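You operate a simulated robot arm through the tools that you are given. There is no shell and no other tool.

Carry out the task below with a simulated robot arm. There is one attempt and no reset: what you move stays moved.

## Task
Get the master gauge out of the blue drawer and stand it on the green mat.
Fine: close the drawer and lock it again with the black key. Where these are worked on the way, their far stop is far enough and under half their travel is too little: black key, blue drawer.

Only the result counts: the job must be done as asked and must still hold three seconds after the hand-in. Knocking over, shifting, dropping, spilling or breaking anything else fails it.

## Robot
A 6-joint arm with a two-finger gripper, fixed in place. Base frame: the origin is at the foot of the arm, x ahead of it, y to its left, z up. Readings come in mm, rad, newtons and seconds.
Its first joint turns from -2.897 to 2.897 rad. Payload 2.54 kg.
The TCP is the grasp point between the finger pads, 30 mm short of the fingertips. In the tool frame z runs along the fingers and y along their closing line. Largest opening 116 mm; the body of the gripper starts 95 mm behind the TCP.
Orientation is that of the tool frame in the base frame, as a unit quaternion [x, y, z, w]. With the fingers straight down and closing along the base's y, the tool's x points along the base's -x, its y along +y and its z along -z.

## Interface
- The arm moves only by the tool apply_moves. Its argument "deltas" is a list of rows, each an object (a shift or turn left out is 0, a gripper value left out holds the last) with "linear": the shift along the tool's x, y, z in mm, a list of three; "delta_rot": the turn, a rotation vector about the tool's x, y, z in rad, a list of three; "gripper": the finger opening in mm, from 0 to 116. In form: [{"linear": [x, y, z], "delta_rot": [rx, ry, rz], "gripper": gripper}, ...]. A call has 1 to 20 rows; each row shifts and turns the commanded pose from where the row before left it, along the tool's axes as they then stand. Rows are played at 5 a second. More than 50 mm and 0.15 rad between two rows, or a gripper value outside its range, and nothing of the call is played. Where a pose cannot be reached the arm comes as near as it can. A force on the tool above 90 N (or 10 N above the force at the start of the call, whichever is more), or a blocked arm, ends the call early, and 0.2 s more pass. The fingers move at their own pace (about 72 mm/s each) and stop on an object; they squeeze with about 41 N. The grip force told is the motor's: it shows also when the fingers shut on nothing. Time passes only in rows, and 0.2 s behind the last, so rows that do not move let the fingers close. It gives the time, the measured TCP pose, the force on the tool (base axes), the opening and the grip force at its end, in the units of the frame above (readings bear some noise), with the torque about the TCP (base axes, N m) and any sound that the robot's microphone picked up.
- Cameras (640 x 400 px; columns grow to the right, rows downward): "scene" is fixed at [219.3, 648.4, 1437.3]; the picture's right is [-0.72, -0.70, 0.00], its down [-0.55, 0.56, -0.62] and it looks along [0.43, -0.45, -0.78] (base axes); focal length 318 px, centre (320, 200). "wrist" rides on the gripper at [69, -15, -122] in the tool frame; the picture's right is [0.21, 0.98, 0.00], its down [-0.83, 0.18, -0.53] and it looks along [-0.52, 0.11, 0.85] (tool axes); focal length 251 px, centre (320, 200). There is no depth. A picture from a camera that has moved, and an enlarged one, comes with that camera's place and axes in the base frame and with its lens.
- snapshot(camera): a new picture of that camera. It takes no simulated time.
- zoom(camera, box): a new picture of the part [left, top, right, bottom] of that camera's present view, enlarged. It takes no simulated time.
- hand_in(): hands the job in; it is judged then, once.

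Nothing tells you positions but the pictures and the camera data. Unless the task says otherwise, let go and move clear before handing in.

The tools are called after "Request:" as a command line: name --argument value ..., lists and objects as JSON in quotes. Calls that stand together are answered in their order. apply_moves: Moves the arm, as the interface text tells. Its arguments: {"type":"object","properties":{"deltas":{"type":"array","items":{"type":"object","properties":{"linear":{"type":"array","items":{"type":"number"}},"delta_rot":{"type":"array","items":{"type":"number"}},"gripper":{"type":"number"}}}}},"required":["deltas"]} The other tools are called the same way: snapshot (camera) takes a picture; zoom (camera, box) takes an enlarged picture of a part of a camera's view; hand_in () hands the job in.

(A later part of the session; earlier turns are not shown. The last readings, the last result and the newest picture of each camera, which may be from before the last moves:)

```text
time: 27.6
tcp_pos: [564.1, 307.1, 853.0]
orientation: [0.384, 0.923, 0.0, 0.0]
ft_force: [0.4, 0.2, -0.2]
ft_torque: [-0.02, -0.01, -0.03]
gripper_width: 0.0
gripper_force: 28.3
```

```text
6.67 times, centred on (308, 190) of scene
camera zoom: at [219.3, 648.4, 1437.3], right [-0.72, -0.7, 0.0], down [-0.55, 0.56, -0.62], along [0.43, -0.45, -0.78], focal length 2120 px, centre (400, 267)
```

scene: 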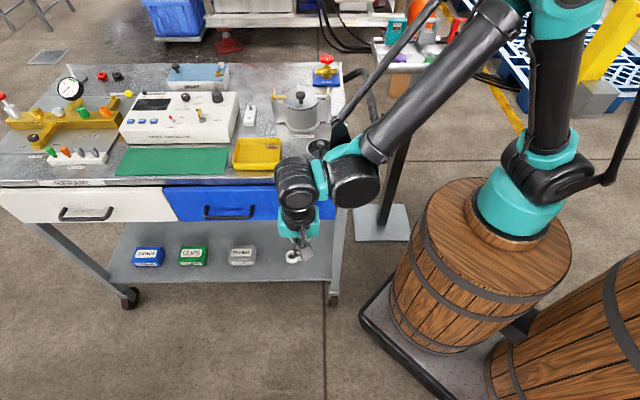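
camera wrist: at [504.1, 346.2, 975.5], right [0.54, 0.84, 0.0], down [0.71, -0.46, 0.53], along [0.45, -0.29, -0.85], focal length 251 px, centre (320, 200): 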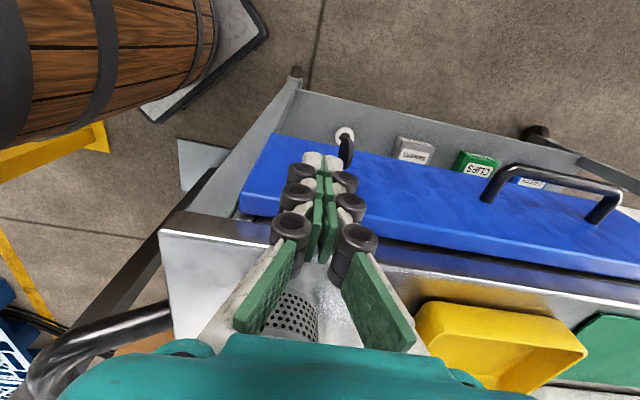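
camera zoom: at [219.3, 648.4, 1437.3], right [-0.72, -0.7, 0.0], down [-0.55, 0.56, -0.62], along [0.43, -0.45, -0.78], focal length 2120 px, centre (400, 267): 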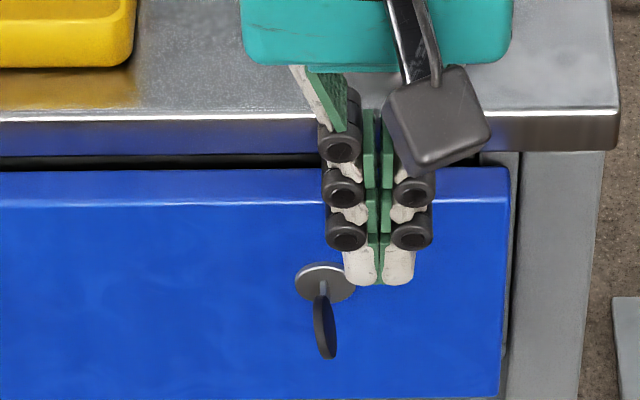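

The scene view shows the fingertips just to the right of and above the bow. I'll lower to just above the key axis and push left in small steps.

Request:
apply_moves --deltas '[{"linear": [0, 0, 15.5]}, {"linear": [0, 0, 15.5]}, {"linear": [0, 3, 0]}, {"linear": [0, 3, 0]}, {"linear": [0, 2, 0]}, {}]'

Request:
zoom --camera "scene" --box '[276, 180, 340, 220]'

Request:
zoom --camera "wrist" --box '[270, 110, 398, 190]'

```text
time: 29.0
tcp_pos: [569.5, 312.9, 823.6]
orientation: [0.383, 0.924, 0.0, 0.0]
ft_force: [0.6, 0.4, 0.4]
ft_torque: [0.01, 0.01, -0.02]
gripper_width: 0.2
gripper_force: 28.5
```

```text
10.00 times, centred on (308, 200) of scene
camera zoom: at [219.3, 648.4, 1437.3], right [-0.72, -0.7, 0.0], down [-0.55, 0.56, -0.62], along [0.43, -0.45, -0.78], focal length 3179 px, centre (440, 200)
```

zoom: 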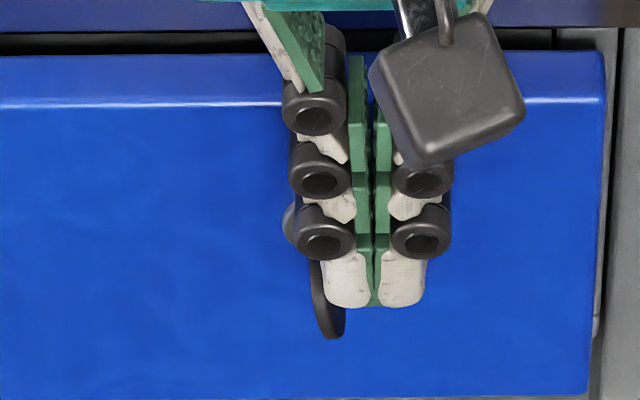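

```text
5.00 times, centred on (334, 150) of wrist
camera zoom: at [509.9, 353.1, 944.2], right [0.54, 0.84, 0.0], down [0.71, -0.46, 0.53], along [0.45, -0.29, -0.85], focal length 1257 px, centre (250, 450)
```

zoom: 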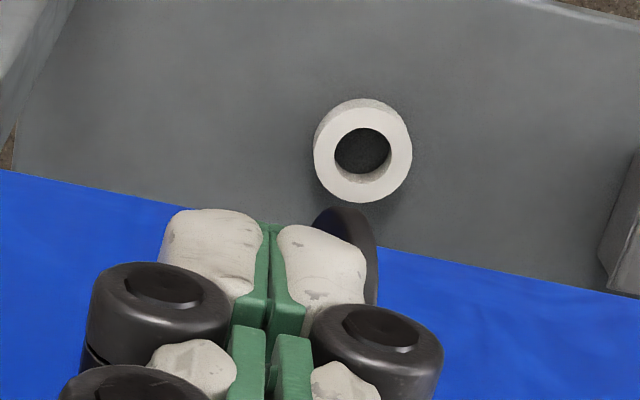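

The tip is just touching the bow's right face. I'll push left in small steps.

Request:
apply_moves --deltas '[{"linear": [0, 2, 0]}, {"linear": [0, 2, 0]}, {"linear": [0, 2, 0]}, {}]'

Request:
zoom --camera "scene" --box '[276, 180, 340, 220]'

Request:
zoom --camera "wrist" --box '[270, 110, 398, 190]'

```text
time: 30.0
tcp_pos: [574.3, 316.8, 821.4]
orientation: [0.383, 0.924, 0.0, 0.0]
ft_force: [-2.5, -1.6, 2.3]
ft_torque: [-0.01, 0.06, 0.02]
gripper_width: 0.0
gripper_force: 28.5
```

```text
10.00 times, centred on (308, 200) of scene
camera zoom: at [219.3, 648.4, 1437.3], right [-0.72, -0.7, 0.0], down [-0.55, 0.56, -0.62], along [0.43, -0.45, -0.78], focal length 3179 px, centre (440, 200)
```

zoom: 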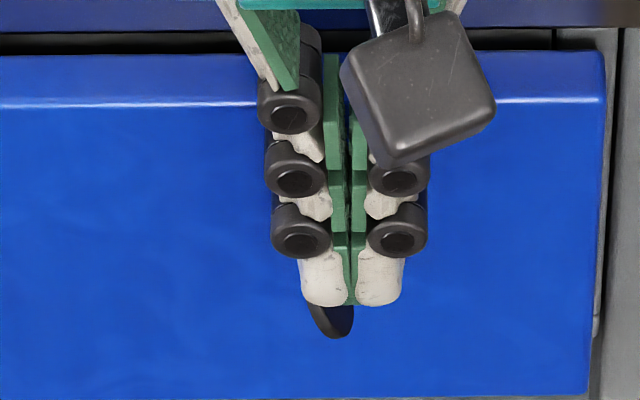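

```text
5.00 times, centred on (334, 150) of wrist
camera zoom: at [514.2, 356.9, 944.3], right [0.54, 0.84, 0.0], down [0.71, -0.46, 0.53], along [0.45, -0.29, -0.85], focal length 1257 px, centre (250, 450)
```

zoom: 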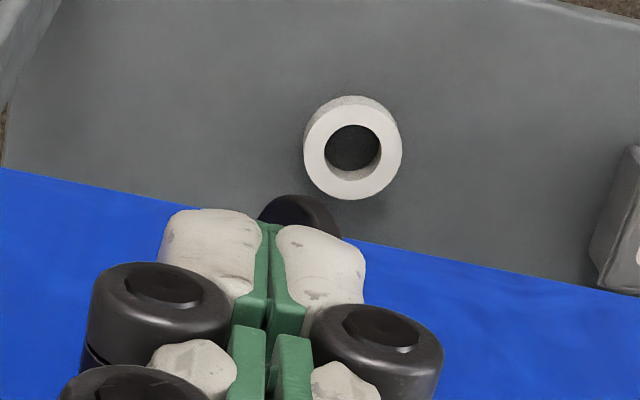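

The bow is rotating under the fingertip. I'll push a little further left, then press down to bring it flat.

Request:
apply_moves --deltas '[{"linear": [0, 2, 0]}, {"linear": [0, 2, 0]}, {}]'

Request:
zoom --camera "wrist" --box '[270, 110, 398, 190]'

Request:
zoom --camera "scene" --box '[276, 180, 340, 220]'

```text
time: 30.8
tcp_pos: [577.3, 321.3, 824.1]
orientation: [0.383, 0.924, 0.001, 0.0]
ft_force: [0.6, -0.2, 2.9]
ft_torque: [-0.01, -0.01, 0.01]
gripper_width: 0.0
gripper_force: 28.2
```

```text
5.00 times, centred on (334, 150) of wrist
camera zoom: at [517.5, 360.3, 944.5], right [0.54, 0.84, 0.0], down [0.71, -0.46, 0.53], along [0.45, -0.29, -0.84], focal length 1257 px, centre (250, 450)
```

zoom: 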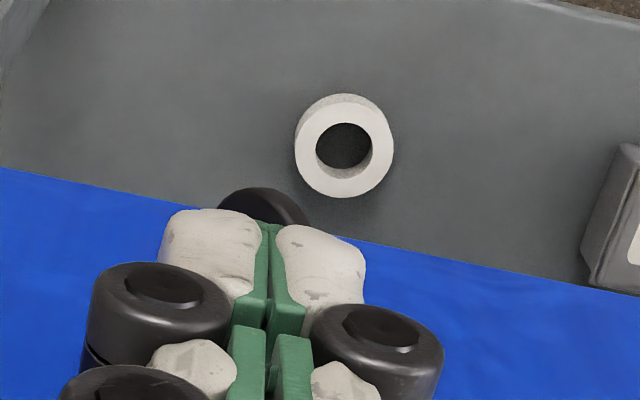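

```text
10.00 times, centred on (308, 200) of scene
camera zoom: at [219.3, 648.4, 1437.3], right [-0.72, -0.7, 0.0], down [-0.55, 0.56, -0.62], along [0.43, -0.45, -0.78], focal length 3179 px, centre (440, 200)
```

zoom: 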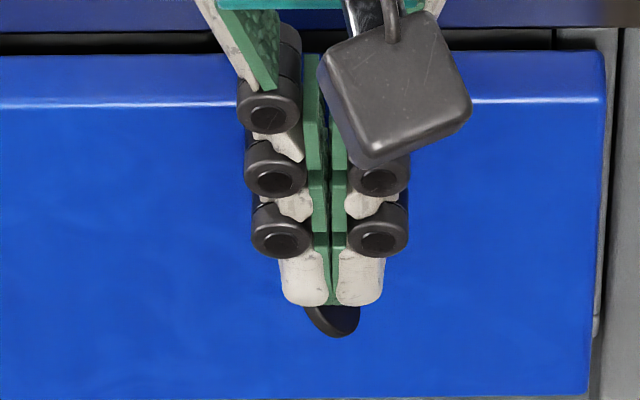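

The bow is at roughly 40–45° under the fingertips. Now I'll press down gently.

Request:
apply_moves --deltas '[{"linear": [0, 0.5, 2]}, {"linear": [0, 0.5, 2]}, {}]'

Request:
zoom --camera "wrist" --box '[270, 110, 398, 190]'

Request:
zoom --camera "scene" --box '[276, 180, 340, 220]'

```text
time: 31.6
tcp_pos: [578.2, 321.7, 817.9]
orientation: [0.384, 0.923, 0.0, 0.0]
ft_force: [-1.4, -1.7, 1.8]
ft_torque: [-0.04, 0.03, 0.03]
gripper_width: 0.2
gripper_force: 28.7
```

```text
5.00 times, centred on (334, 150) of wrist
camera zoom: at [518.2, 360.9, 940.0], right [0.54, 0.84, 0.0], down [0.71, -0.46, 0.53], along [0.45, -0.29, -0.85], focal length 1257 px, centre (250, 450)
```

zoom: 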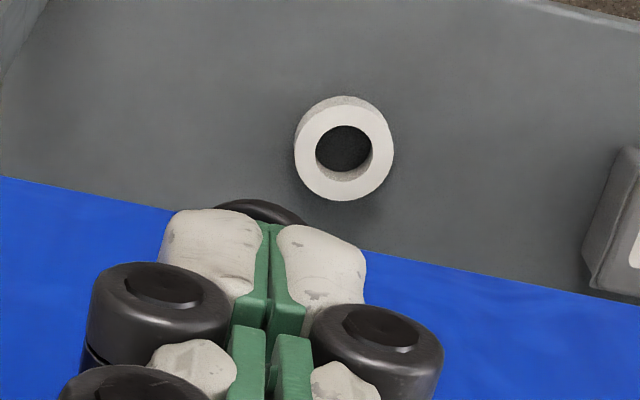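

```text
10.00 times, centred on (308, 200) of scene
camera zoom: at [219.3, 648.4, 1437.3], right [-0.72, -0.7, 0.0], down [-0.55, 0.56, -0.62], along [0.43, -0.45, -0.78], focal length 3179 px, centre (440, 200)
```

zoom: 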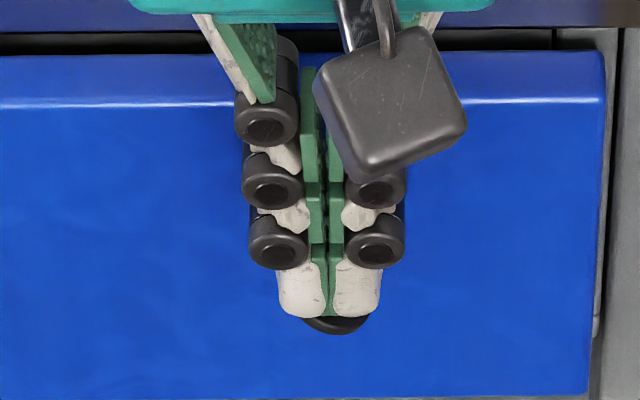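

The bow is nearly flat. I'll keep pressing in small increments until it meets a firm stop.

Request:
apply_moves --deltas '[{"linear": [0, 1, 1.5]}, {"linear": [0, 1, 1.5]}, {}]'

Request:
zoom --camera "wrist" --box '[270, 110, 398, 190]'

Request:
zoom --camera "scene" --box '[276, 180, 340, 220]'

```text
time: 32.4
tcp_pos: [579.7, 323.6, 815.8]
orientation: [0.384, 0.923, -0.001, 0.0]
ft_force: [-1.7, -0.1, 4.1]
ft_torque: [0.05, 0.02, 0.02]
gripper_width: 0.0
gripper_force: 28.9
```

```text
5.00 times, centred on (334, 150) of wrist
camera zoom: at [519.7, 362.0, 936.9], right [0.54, 0.84, 0.0], down [0.71, -0.46, 0.53], along [0.45, -0.29, -0.85], focal length 1257 px, centre (250, 450)
```

zoom: 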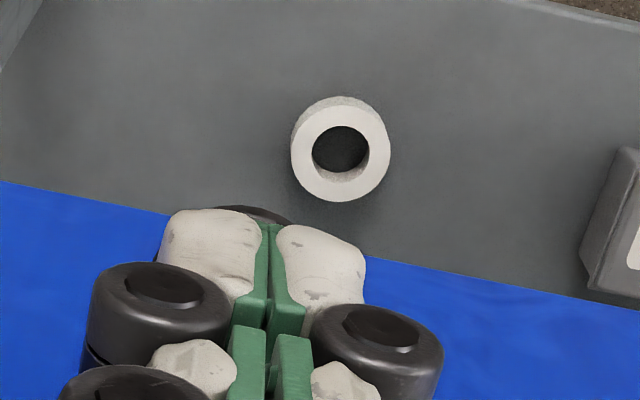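

```text
10.00 times, centred on (308, 200) of scene
camera zoom: at [219.3, 648.4, 1437.3], right [-0.72, -0.7, 0.0], down [-0.55, 0.56, -0.62], along [0.43, -0.45, -0.78], focal length 3179 px, centre (440, 200)
```

zoom: 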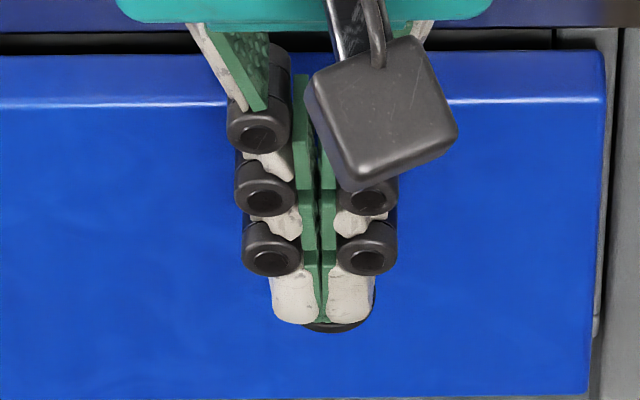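

The bow looks flat under the tips. I'll lift slightly and look at the key's angle.

Request:
apply_moves --deltas '[{"linear": [0, 0, -15]}, {"linear": [15, 0, -15]}, {"linear": [25, 0, -10]}, {}]'

Request:
zoom --camera "scene" --box '[292, 190, 324, 210]'

Request:
snapshot --camera "wrist"

```text
time: 33.4
tcp_pos: [550.3, 352.7, 854.6]
orientation: [0.383, 0.924, 0.0, 0.0]
ft_force: [-0.5, 0.1, -0.3]
ft_torque: [-0.02, -0.03, 0.01]
gripper_width: 0.1
gripper_force: 28.7
```

```text
16.00 times, centred on (308, 200) of scene
camera zoom: at [219.3, 648.4, 1437.3], right [-0.72, -0.7, 0.0], down [-0.55, 0.56, -0.62], along [0.43, -0.45, -0.78], focal length 5087 px, centre (512, 200)
```

zoom: 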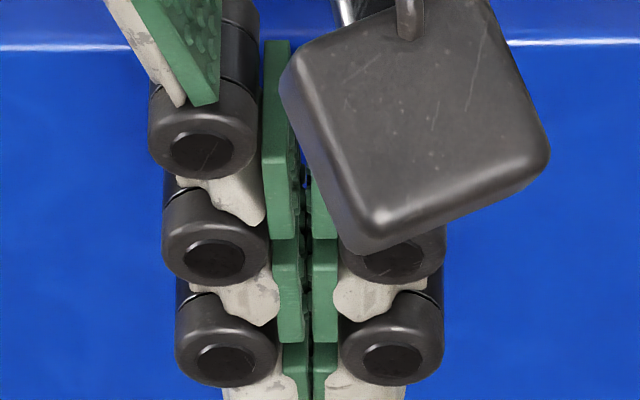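

```text
taken
camera wrist: at [490.6, 391.0, 976.0], right [0.54, 0.84, 0.0], down [0.71, -0.46, 0.53], along [0.45, -0.29, -0.85], focal length 251 px, centre (320, 200)
```

wrist: 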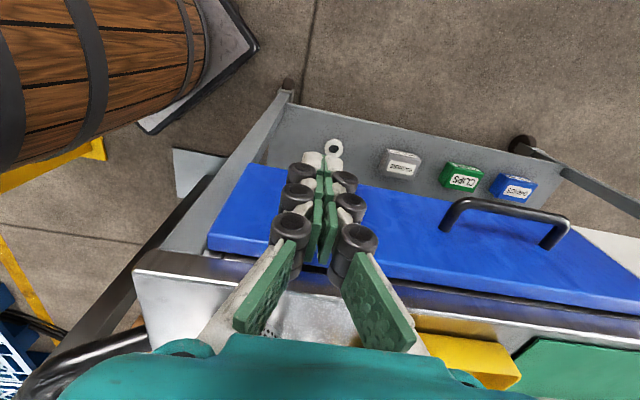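

The gripper blocks the view; I'll slide left, clear of the key, and look again.

Request:
apply_moves --deltas '[{"linear": [0, 40, -5]}, {"linear": [0, 40, -5]}, {}]'

Request:
zoom --camera "scene" --box '[292, 190, 324, 210]'

Request:
snapshot --camera "wrist"

```text
time: 34.2
tcp_pos: [608.8, 406.5, 863.0]
orientation: [0.384, 0.923, -0.001, 0.001]
ft_force: [0.4, 0.0, 0.3]
ft_torque: [0.0, 0.03, 0.0]
gripper_width: 0.1
gripper_force: 28.4
```

```text
16.00 times, centred on (308, 200) of scene
camera zoom: at [219.3, 648.4, 1437.3], right [-0.72, -0.7, 0.0], down [-0.55, 0.56, -0.62], along [0.43, -0.45, -0.78], focal length 5087 px, centre (512, 200)
```

zoom: 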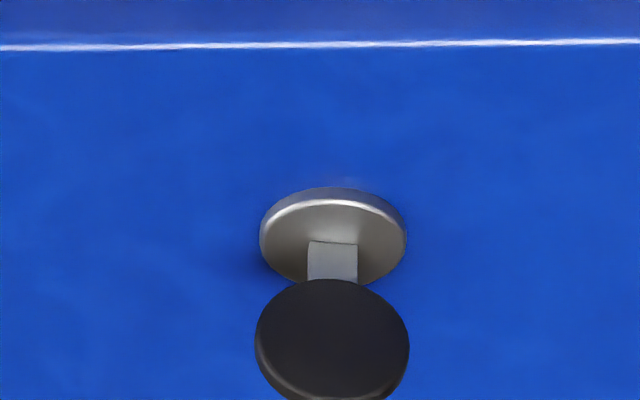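

```text
taken
camera wrist: at [549.6, 446.0, 984.8], right [0.54, 0.84, 0.0], down [0.71, -0.46, 0.53], along [0.45, -0.29, -0.85], focal length 251 px, centre (320, 200)
```

wrist: 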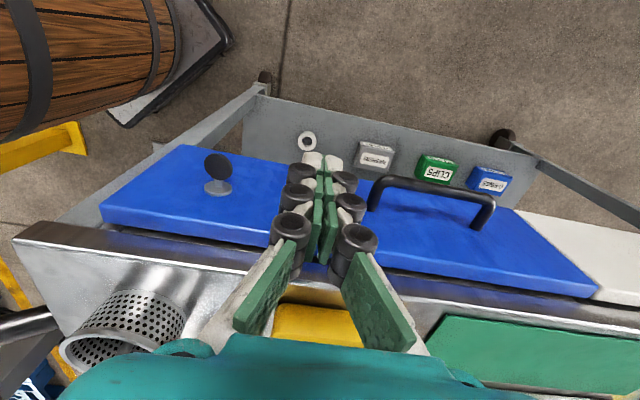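

The key now lies flat, a quarter turn from before. Next is the handle; I'll zoom to locate it precisely.

Request:
zoom --camera "wrist" --box '[350, 150, 510, 250]'

Request:
zoom --camera "wrist" --box '[90, 130, 250, 230]'

Request:
snapshot --camera "scene"

```text
4.00 times, centred on (430, 200) of wrist
camera zoom: at [549.6, 446.0, 984.8], right [0.54, 0.84, 0.0], down [0.71, -0.46, 0.53], along [0.45, -0.29, -0.85], focal length 1006 px, centre (-120, 200)
```

zoom: 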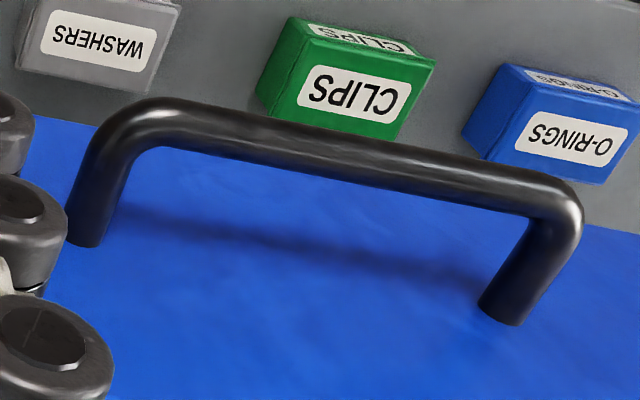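

```text
4.00 times, centred on (170, 180) of wrist
camera zoom: at [549.6, 446.0, 984.8], right [0.54, 0.84, 0.0], down [0.71, -0.46, 0.53], along [0.45, -0.29, -0.85], focal length 1006 px, centre (920, 280)
```

zoom: 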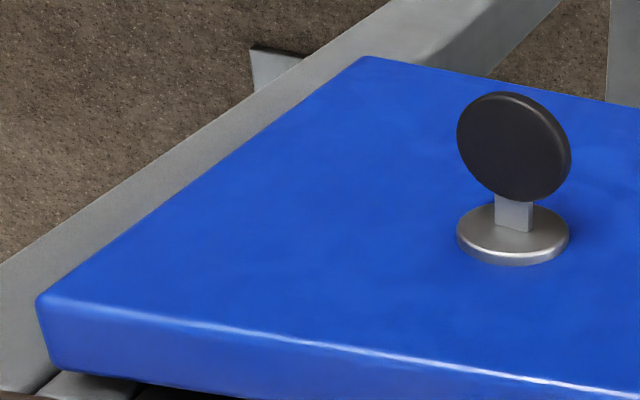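

```text
taken
```

scene: 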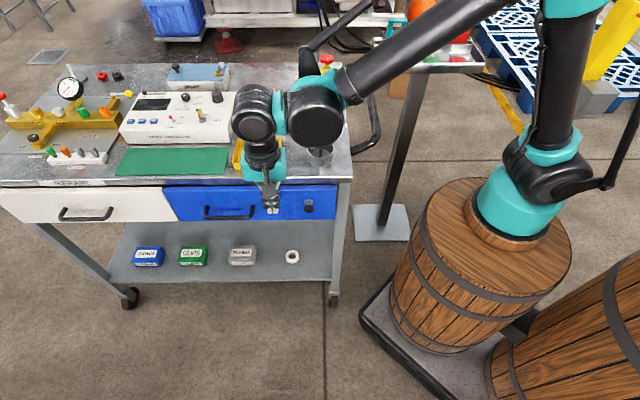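

Refined estimates: table top z≈853 with its edge at n≈-229, drawer face n≈-205, handle bar at n≈-170, z≈767, centred at e≈847. I'll move over the handle gap with closed fingers to hook it from behind.

Request:
apply_moves --deltas '[{"linear": [0, 43, 0]}, {"linear": [0, 43, 0]}, {"linear": [0, 43, 0]}, {"linear": [-24, 0, 0]}, {"linear": [-23, 0, 0]}, {}]'

Request:
zoom --camera "wrist" --box '[220, 100, 420, 225]'

Request:
zoom --camera "scene" --box '[170, 150, 298, 230]'

```text
time: 35.6
tcp_pos: [731.0, 466.4, 864.8]
orientation: [0.383, 0.924, 0.001, 0.0]
ft_force: [0.5, 1.4, 0.5]
ft_torque: [-0.01, -0.02, 0.02]
gripper_width: 0.0
gripper_force: 28.1
```

```text
3.20 times, centred on (320, 162) of wrist
camera zoom: at [672.0, 504.9, 986.2], right [0.54, 0.84, 0.0], down [0.71, -0.46, 0.53], along [0.45, -0.29, -0.85], focal length 805 px, centre (320, 320)
```

zoom: 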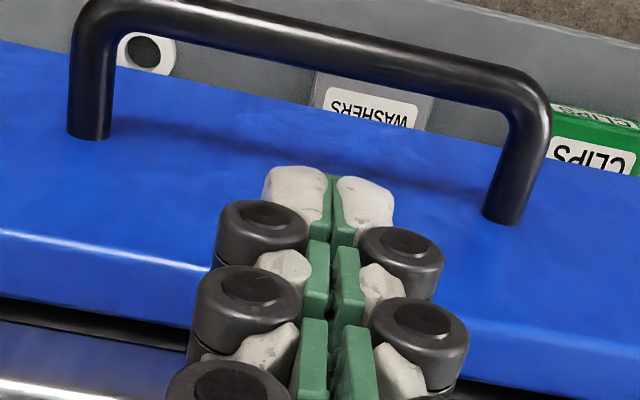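

```text
5.00 times, centred on (234, 190) of scene
camera zoom: at [219.3, 648.4, 1437.3], right [-0.72, -0.7, 0.0], down [-0.55, 0.56, -0.62], along [0.43, -0.45, -0.78], focal length 1590 px, centre (750, 250)
```

zoom: 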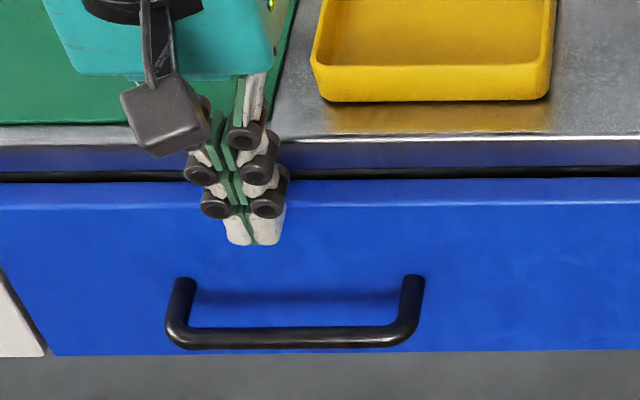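

Position over the gap agrees with my estimates. I'll descend behind the bar.

Request:
apply_moves --deltas '[{"linear": [-2, 0, 26]}, {"linear": [0, 0, 26]}, {"linear": [0, 0, 24]}, {}]'

Request:
zoom --camera "wrist" --box '[220, 100, 420, 225]'

Request:
zoom --camera "scene" --box '[170, 150, 298, 230]'

```text
time: 36.6
tcp_pos: [733.0, 463.8, 788.1]
orientation: [0.383, 0.924, 0.0, -0.001]
ft_force: [0.6, -0.8, 0.7]
ft_torque: [0.01, 0.02, 0.01]
gripper_width: 0.0
gripper_force: 28.8
```

```text
3.20 times, centred on (320, 162) of wrist
camera zoom: at [673.7, 503.6, 910.1], right [0.54, 0.84, 0.0], down [0.71, -0.46, 0.53], along [0.45, -0.29, -0.85], focal length 805 px, centre (320, 320)
```

zoom: 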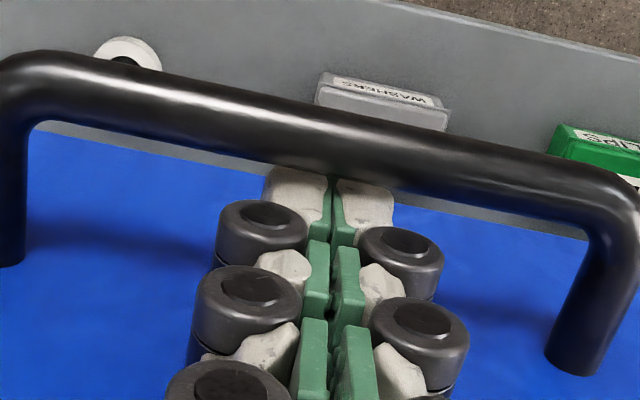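

```text
5.00 times, centred on (234, 190) of scene
camera zoom: at [219.3, 648.4, 1437.3], right [-0.72, -0.7, 0.0], down [-0.55, 0.56, -0.62], along [0.43, -0.45, -0.78], focal length 1590 px, centre (750, 250)
```

zoom: 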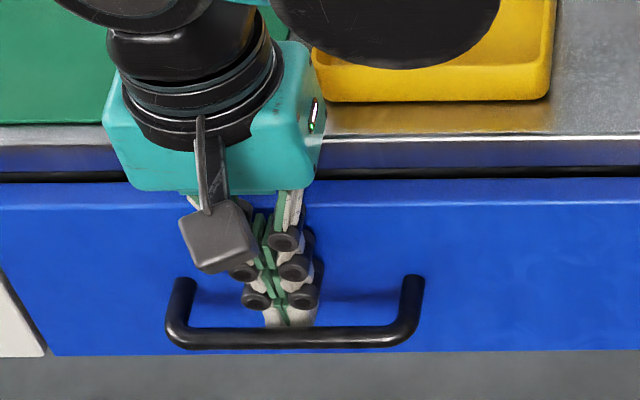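

The fingertips are behind the bar without contact. Now I'll pull outward gently and watch the force.

Request:
apply_moves --deltas '[{"linear": [5, 0, 0]}, {"linear": [5, 0, 0]}, {"linear": [5, 0, 0]}, {"linear": [5, 0, 0]}, {}]'

Request:
zoom --camera "scene" --box '[170, 150, 298, 230]'

```text
time: 37.8
tcp_pos: [718.1, 479.1, 790.4]
orientation: [0.384, 0.923, 0.0, 0.0]
ft_force: [0.6, -0.1, -0.4]
ft_torque: [-0.01, 0.0, 0.03]
gripper_width: 0.0
gripper_force: 29.1
```

```text
5.00 times, centred on (234, 190) of scene
camera zoom: at [219.3, 648.4, 1437.3], right [-0.72, -0.7, 0.0], down [-0.55, 0.56, -0.62], along [0.43, -0.45, -0.78], focal length 1590 px, centre (750, 250)
```

zoom: 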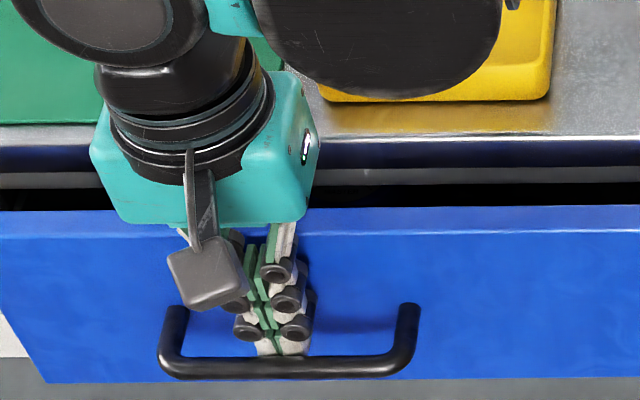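

The drawer is unlocked and sliding easily. I'll keep pulling at a modest pace.

Request:
apply_moves --deltas '[{"linear": [10, 0, 0]}, {"linear": [12, 0, 0]}, {"linear": [12, 0, 0]}, {"linear": [12, 0, 0]}, {"linear": [12, 0, 0]}, {"linear": [12, 0, 0]}, {"linear": [12, 0, 0]}, {"linear": [10, 0, 0]}, {"linear": [6, 0, 0]}, {"linear": [2, 0, 0]}, {}]'

Request:
snapshot --camera "scene"

Request:
snapshot --camera "wrist"

```text
time: 40.2
tcp_pos: [648.5, 549.5, 789.5]
orientation: [0.383, 0.924, -0.001, 0.0]
ft_force: [0.6, -2.7, -0.5]
ft_torque: [-0.04, -0.06, 0.03]
gripper_width: 0.0
gripper_force: 28.9
```

```text
taken
```

scene: 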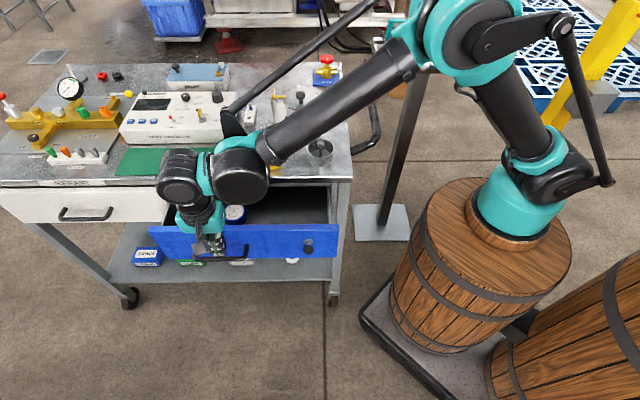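

```text
taken
camera wrist: at [588.8, 589.1, 911.5], right [0.54, 0.84, 0.0], down [0.71, -0.46, 0.53], along [0.45, -0.29, -0.85], focal length 251 px, centre (320, 200)
```

wrist: 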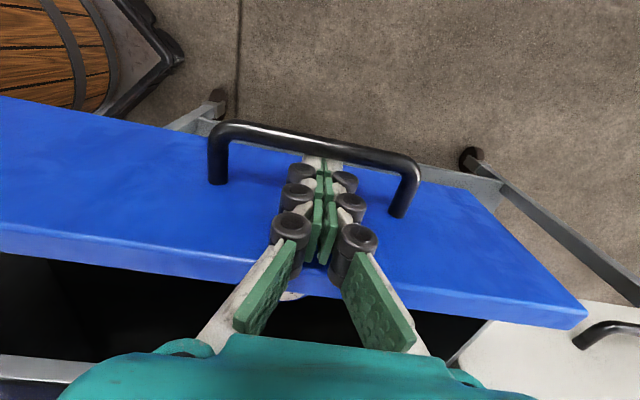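

The drawer is about 117 mm open and something round (blue/white) is visible inside. I'll continue pulling.

Request:
apply_moves --deltas '[{"linear": [10, 0, 0]}, {"linear": [12, 0, 0]}, {"linear": [12, 0, 0]}, {"linear": [12, 0, 0]}, {"linear": [12, 0, 0]}, {"linear": [10, 0, 0]}, {"linear": [6, 0, 0]}, {"linear": [2, 0, 0]}, {}]'

Request:
snapshot --camera "scene"

```text
time: 42.2
tcp_pos: [594.7, 604.0, 790.1]
orientation: [0.383, 0.924, 0.0, 0.0]
ft_force: [0.6, -2.5, 0.2]
ft_torque: [-0.04, 0.0, 0.02]
gripper_width: 0.0
gripper_force: 28.4
```

```text
taken
```

scene: 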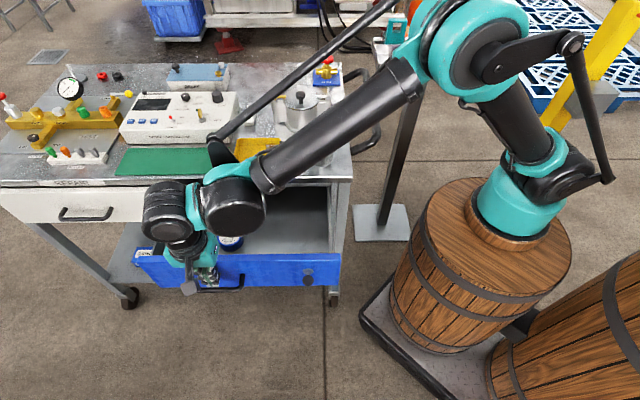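

Still moving freely (about 190 mm open). I'll pull further, carefully, toward the end stop.

Request:
apply_moves --deltas '[{"linear": [8, 0, 0]}, {"linear": [8, 0, 0]}, {"linear": [8, 0, 0]}, {"linear": [8, 0, 0]}, {"linear": [8, 0, 0]}, {"linear": [6, 0, 0]}, {"linear": [4, 0, 0]}, {}]'

Request:
snapshot --camera "scene"

Request:
snapshot --camera "wrist"

```text
time: 44.0
tcp_pos: [560.8, 638.6, 790.5]
orientation: [0.384, 0.923, 0.0, 0.0]
ft_force: [0.8, -2.5, 0.1]
ft_torque: [-0.01, 0.02, 0.02]
gripper_width: 0.0
gripper_force: 28.7
```

```text
taken
```

scene: 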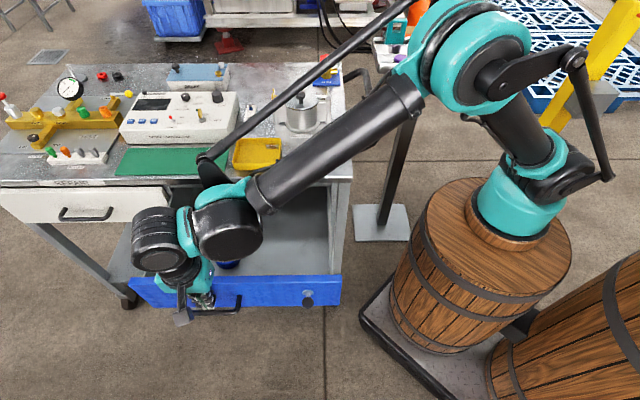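

```text
taken
camera wrist: at [500.8, 677.9, 911.6], right [0.54, 0.84, 0.0], down [0.71, -0.46, 0.53], along [0.45, -0.29, -0.85], focal length 251 px, centre (320, 200)
```

wrist: 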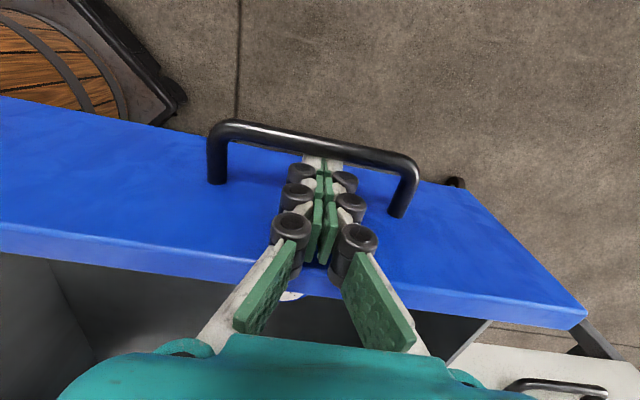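

About 240 mm open. I'll continue a bit to find the stop.

Request:
apply_moves --deltas '[{"linear": [7, 0, 0]}, {"linear": [7, 0, 0]}, {"linear": [7, 0, 0]}, {"linear": [7, 0, 0]}, {"linear": [7, 0, 0]}, {"linear": [5, 0, 0]}, {}]'

Request:
snapshot --camera "scene"

```text
time: 45.6
tcp_pos: [531.6, 666.8, 789.5]
orientation: [0.384, 0.923, -0.001, 0.001]
ft_force: [0.0, -1.5, -0.8]
ft_torque: [-0.03, -0.02, 0.01]
gripper_width: 0.0
gripper_force: 29.1
```

```text
taken
```

scene: 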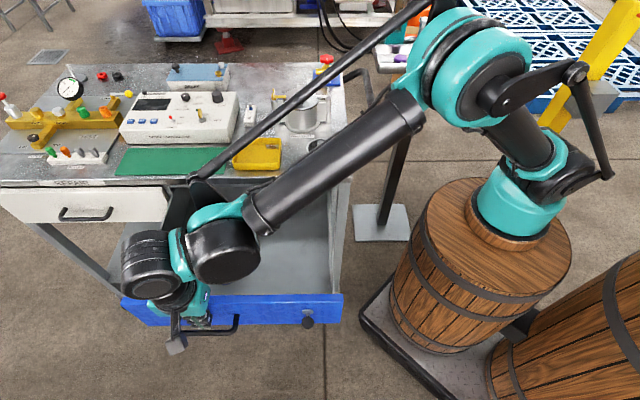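

The drawer is ~280 mm open, ample to reach inside. I'll unhook the fingers, rise, and look into the drawer.

Request:
apply_moves --deltas '[{"linear": [-4, 0, 0]}, {"linear": [0, 0, -40]}, {"linear": [0, 0, -45]}, {"linear": [30, 0, -45]}, {"linear": [40, 0, -30]}, {}]'

Request:
snapshot --camera "wrist"

Request:
snapshot --camera "scene"

```text
refused: row 4 steps farther than a row can; nothing moved
```

```text
taken
camera wrist: at [471.9, 706.3, 910.9], right [0.54, 0.84, 0.0], down [0.71, -0.46, 0.53], along [0.45, -0.29, -0.85], focal length 251 px, centre (320, 200)
```

wrist: 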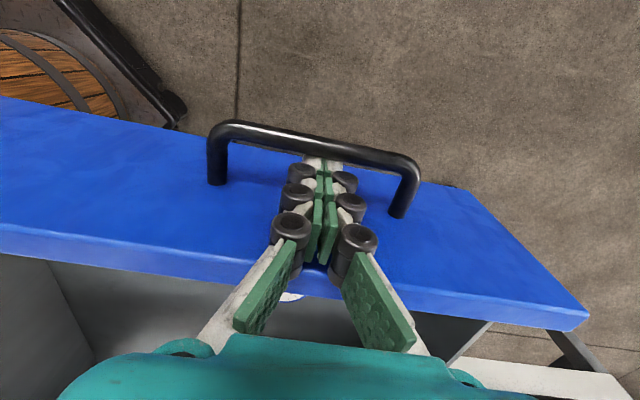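

```text
taken
```

scene: 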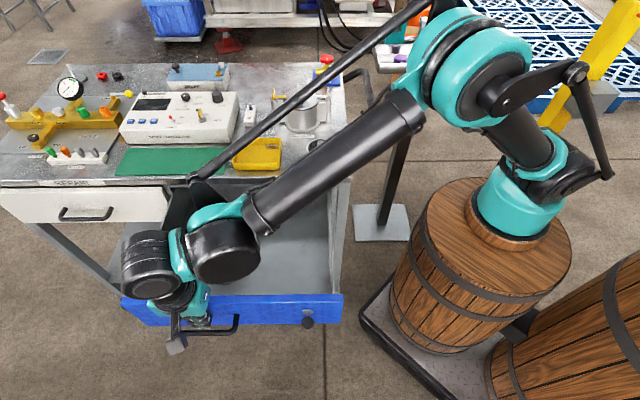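

A step was too long and nothing moved; I'll repeat with shorter steps.

Request:
apply_moves --deltas '[{"linear": [-4, 0, 0]}, {"linear": [0, 0, -40]}, {"linear": [0, 0, -45]}, {"linear": [20, 0, -40]}, {"linear": [35, 0, -30]}, {"linear": [35, 0, -30]}, {}]'

Request:
snapshot --camera "wrist"

Request:
snapshot --camera "scene"

```text
time: 47.2
tcp_pos: [470.6, 731.3, 975.9]
orientation: [0.383, 0.924, 0.0, 0.0]
ft_force: [0.7, -1.0, 0.1]
ft_torque: [0.01, -0.04, 0.02]
gripper_width: 0.0
gripper_force: 29.0
```

```text
taken
camera wrist: at [411.1, 770.4, 1097.5], right [0.54, 0.84, 0.0], down [0.71, -0.46, 0.53], along [0.45, -0.29, -0.85], focal length 251 px, centre (320, 200)
```

wrist: 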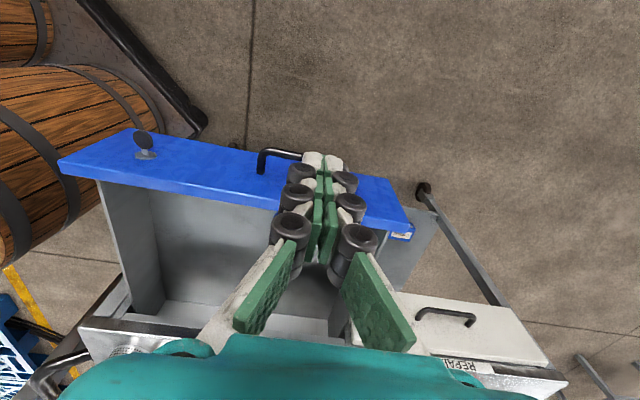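

```text
taken
```

scene: 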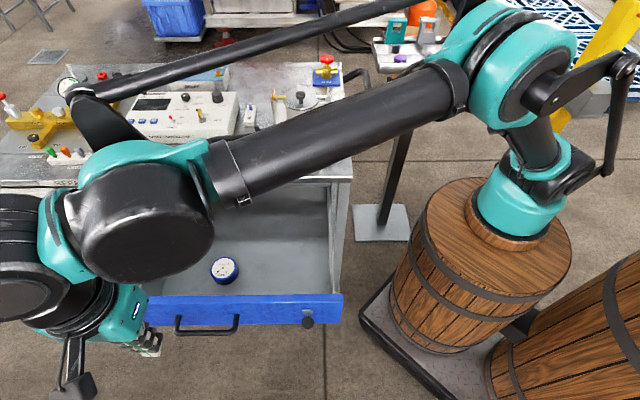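

The round gauge is visible inside the drawer near its front. I'll zoom in on it.

Request:
zoom --camera "scene" --box '[193, 249, 257, 289]'

Request:
zoom --camera "scene" --box '[150, 210, 350, 335]'

```text
10.00 times, centred on (225, 269) of scene
camera zoom: at [219.3, 648.4, 1437.3], right [-0.72, -0.7, 0.0], down [-0.55, 0.56, -0.62], along [0.43, -0.45, -0.78], focal length 3179 px, centre (1270, -490)
```

zoom: 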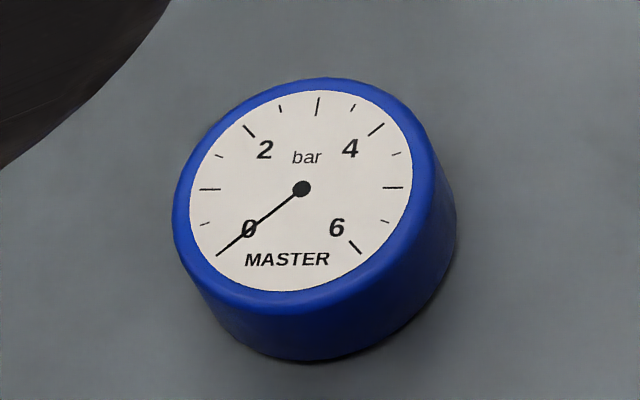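

```text
3.20 times, centred on (250, 272) of scene
camera zoom: at [219.3, 648.4, 1437.3], right [-0.72, -0.7, 0.0], down [-0.55, 0.56, -0.62], along [0.43, -0.45, -0.78], focal length 1017 px, centre (544, -32)
```

zoom: 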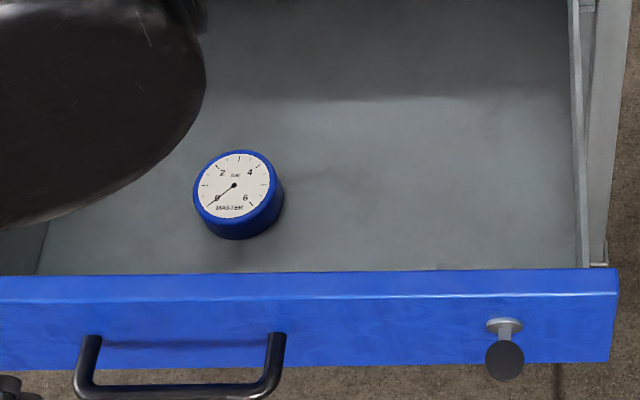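

The master gauge is a ~60 mm cylinder lying face-up on the drawer floor. I'll open the fingers and move above it to look with the wrist camera.

Request:
apply_moves --deltas '[{"linear": [-46, -1.6, 12], "gripper": 116}, {"linear": [-46, -1.6, 12]}, {"linear": [-46, -1.6, 12]}, {"linear": [-46, -1.6, 12]}, {"linear": [-45, -1.6, 12]}, {}]'

Request:
snapshot --camera "wrist"

Request:
snapshot --camera "scene"

```text
time: 48.6
tcp_pos: [627.0, 559.7, 913.8]
orientation: [0.383, 0.924, -0.001, -0.001]
ft_force: [0.2, 0.4, 1.1]
ft_torque: [0.0, -0.01, 0.03]
gripper_width: 116.0
gripper_force: 0.1
```

```text
taken
camera wrist: at [568.4, 598.2, 1035.3], right [0.54, 0.84, 0.0], down [0.71, -0.46, 0.53], along [0.45, -0.29, -0.85], focal length 251 px, centre (320, 200)
```

wrist: 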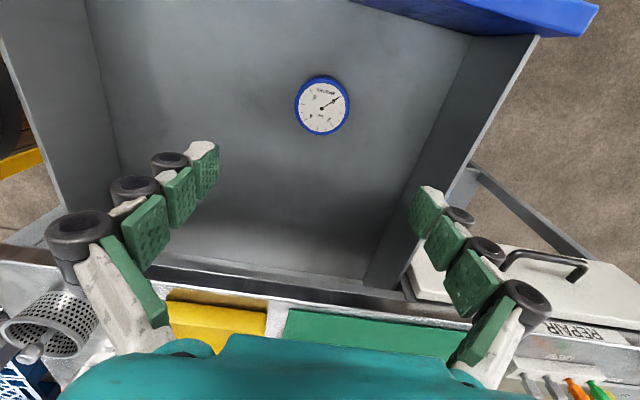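

```text
taken
```

scene: 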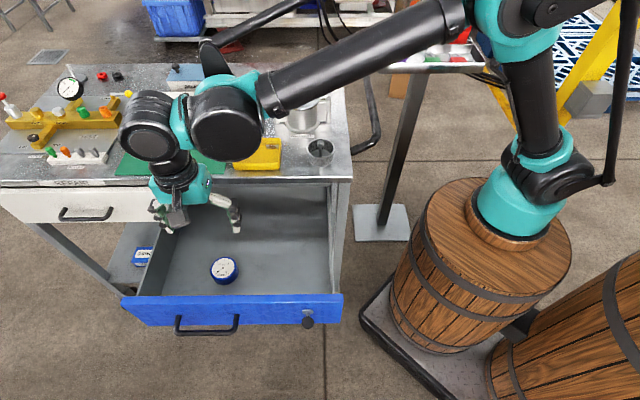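

The gauge is between and ahead of the open fingers. I'll zoom to measure its centre and size.

Request:
zoom --camera "wrist" --box '[272, 77, 368, 137]'

Request:
zoom --camera "scene" --box '[193, 249, 257, 289]'

Request:
zoom --camera "wrist" --box '[140, 230, 460, 350]'

```text
6.67 times, centred on (320, 107) of wrist
camera zoom: at [568.4, 598.2, 1035.3], right [0.54, 0.84, 0.0], down [0.71, -0.46, 0.53], along [0.45, -0.29, -0.85], focal length 1676 px, centre (320, 820)
```

zoom: 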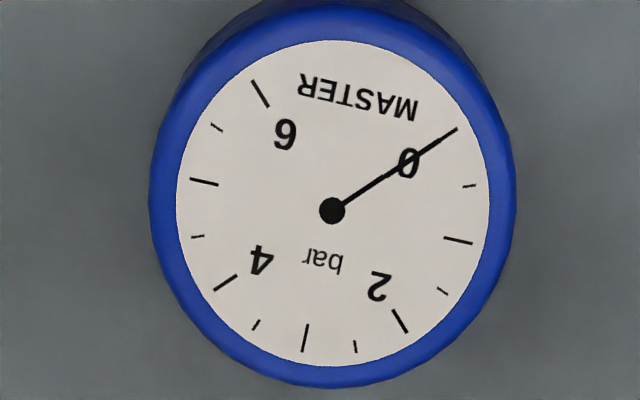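

```text
10.00 times, centred on (225, 269) of scene
camera zoom: at [219.3, 648.4, 1437.3], right [-0.72, -0.7, 0.0], down [-0.55, 0.56, -0.62], along [0.43, -0.45, -0.78], focal length 3179 px, centre (1270, -490)
```

zoom: 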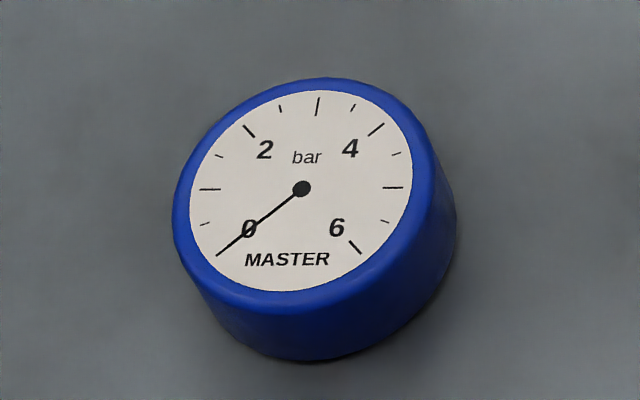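

```text
2.00 times, centred on (300, 290) of wrist
camera zoom: at [568.4, 598.2, 1035.3], right [0.54, 0.84, 0.0], down [0.71, -0.46, 0.53], along [0.45, -0.29, -0.85], focal length 503 px, centre (360, 20)
```

zoom: 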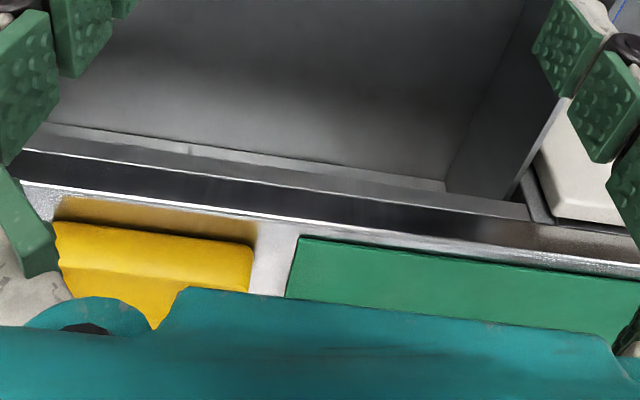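

Gauge centre is about (e=840, n=-41), diameter ≈62 mm, height ≈22–25 mm. I'll centre over it and descend partway to refine the height.

Request:
apply_moves --deltas '[{"linear": [6.5, 0.8, 40]}, {"linear": [0, 0, 40]}, {}]'

Request:
snapshot --camera "wrist"

Request:
zoom --camera "wrist" --box '[256, 60, 384, 140]'

Request:
snapshot --camera "scene"

```text
time: 49.4
tcp_pos: [622.9, 567.5, 834.4]
orientation: [0.384, 0.923, 0.0, 0.0]
ft_force: [0.8, -0.1, -1.0]
ft_torque: [0.0, -0.02, -0.01]
gripper_width: 115.9
gripper_force: 0.0
```

```text
taken
camera wrist: at [563.5, 606.6, 955.4], right [0.54, 0.84, 0.0], down [0.71, -0.46, 0.53], along [0.45, -0.29, -0.85], focal length 251 px, centre (320, 200)
```

wrist: 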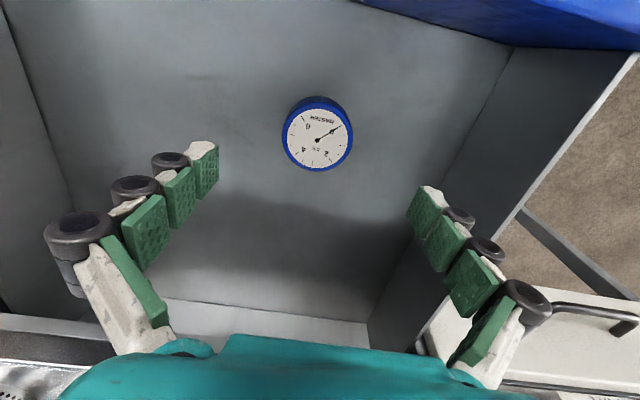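

```text
5.00 times, centred on (320, 100) of wrist
camera zoom: at [563.5, 606.6, 955.4], right [0.54, 0.84, 0.0], down [0.71, -0.46, 0.53], along [0.45, -0.29, -0.85], focal length 1257 px, centre (320, 700)
```

zoom: 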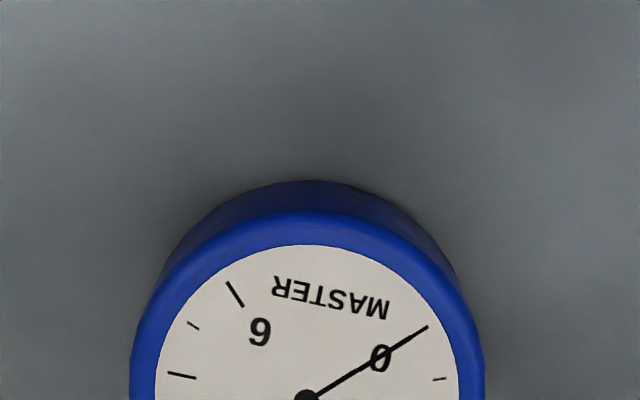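

```text
taken
```

scene: 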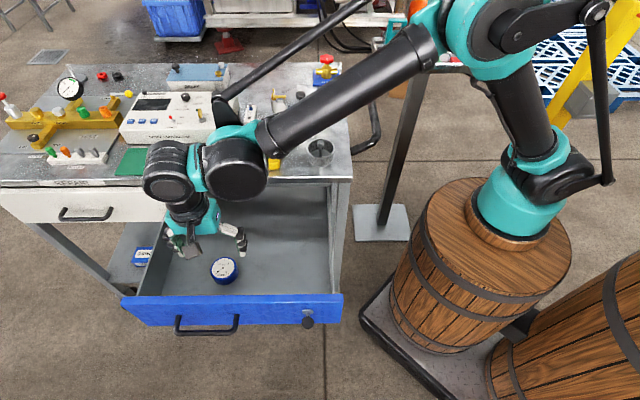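

Triangulation gives gauge top z≈742, base z≈720, centre (e=840, n=-39.5). I'll descend around it, slowly at the end.

Request:
apply_moves --deltas '[{"linear": [0, -1, 30]}, {"linear": [0, 0, 25]}, {"linear": [0, 0, 10]}, {"linear": [0, 0, 5]}, {"linear": [0, 0, 4]}, {}]'

Request:
snapshot --camera "wrist"

Request:
zoom --camera "scene" --box '[150, 210, 310, 310]'

```text
time: 50.8
tcp_pos: [622.0, 565.2, 759.9]
orientation: [0.383, 0.924, 0.0, 0.0]
ft_force: [0.7, -0.1, -0.6]
ft_torque: [0.02, 0.01, -0.02]
gripper_width: 115.8
gripper_force: 0.1
```

```text
taken
camera wrist: at [562.7, 603.6, 881.4], right [0.54, 0.84, 0.0], down [0.71, -0.46, 0.53], along [0.45, -0.29, -0.85], focal length 251 px, centre (320, 200)
```

wrist: 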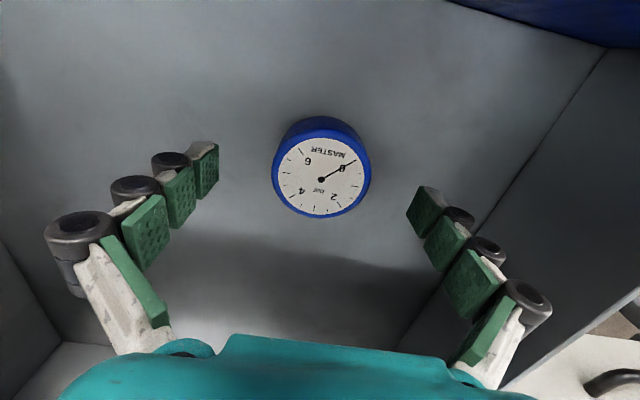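

```text
4.00 times, centred on (230, 260) of scene
camera zoom: at [219.3, 648.4, 1437.3], right [-0.72, -0.7, 0.0], down [-0.55, 0.56, -0.62], along [0.43, -0.45, -0.78], focal length 1272 px, centre (680, -40)
```

zoom: 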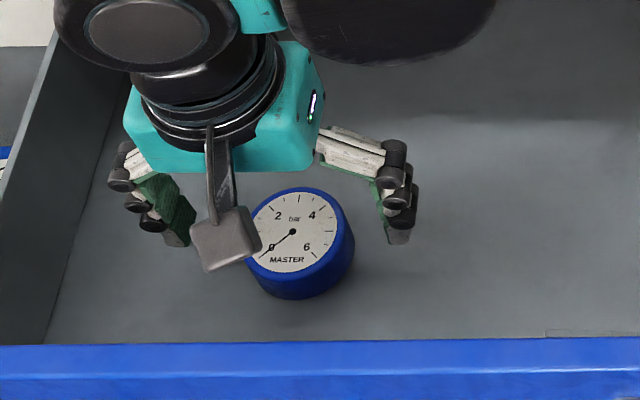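

The gauge sits between the fingers with tips near z=730. I'll lower 4 mm and close on it.

Request:
apply_moves --deltas '[{"linear": [0, 0, 2]}, {"linear": [0, 0, 2]}, {"gripper": 75}, {"gripper": 66}, {"gripper": 40}, {"gripper": 40}, {"gripper": 40}, {}]'

Request:
snapshot --camera "wrist"

Request:
zoom --camera "scene" --box '[150, 210, 310, 310]'

```text
time: 52.6
tcp_pos: [622.3, 564.2, 755.5]
orientation: [0.384, 0.923, 0.0, 0.0]
ft_force: [1.1, -0.3, 2.5]
ft_torque: [0.02, -0.01, 0.02]
gripper_width: 59.4
gripper_force: 40.7
```

```text
taken
camera wrist: at [562.2, 603.5, 877.6], right [0.54, 0.84, 0.0], down [0.71, -0.46, 0.53], along [0.45, -0.29, -0.85], focal length 251 px, centre (320, 200)
```

wrist: 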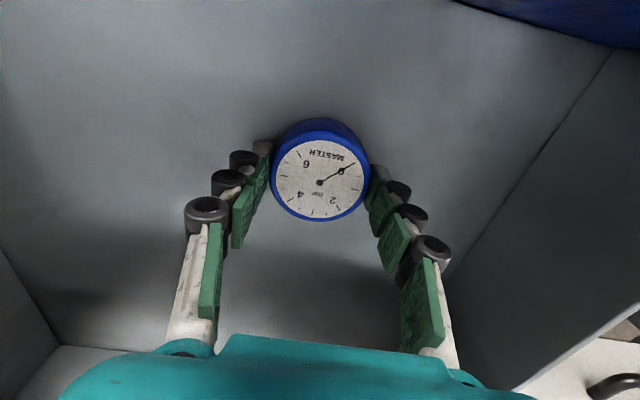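

```text
4.00 times, centred on (230, 260) of scene
camera zoom: at [219.3, 648.4, 1437.3], right [-0.72, -0.7, 0.0], down [-0.55, 0.56, -0.62], along [0.43, -0.45, -0.78], focal length 1272 px, centre (680, -40)
```

zoom: 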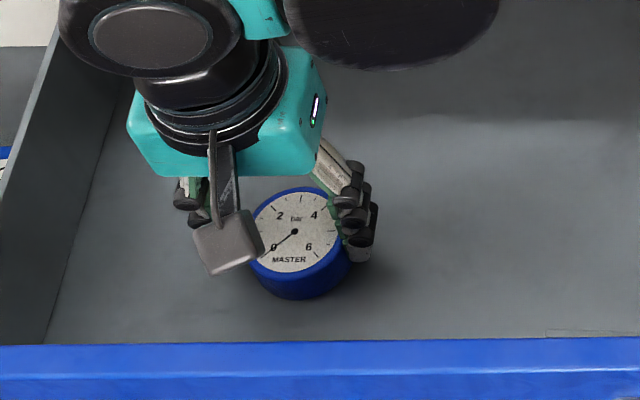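

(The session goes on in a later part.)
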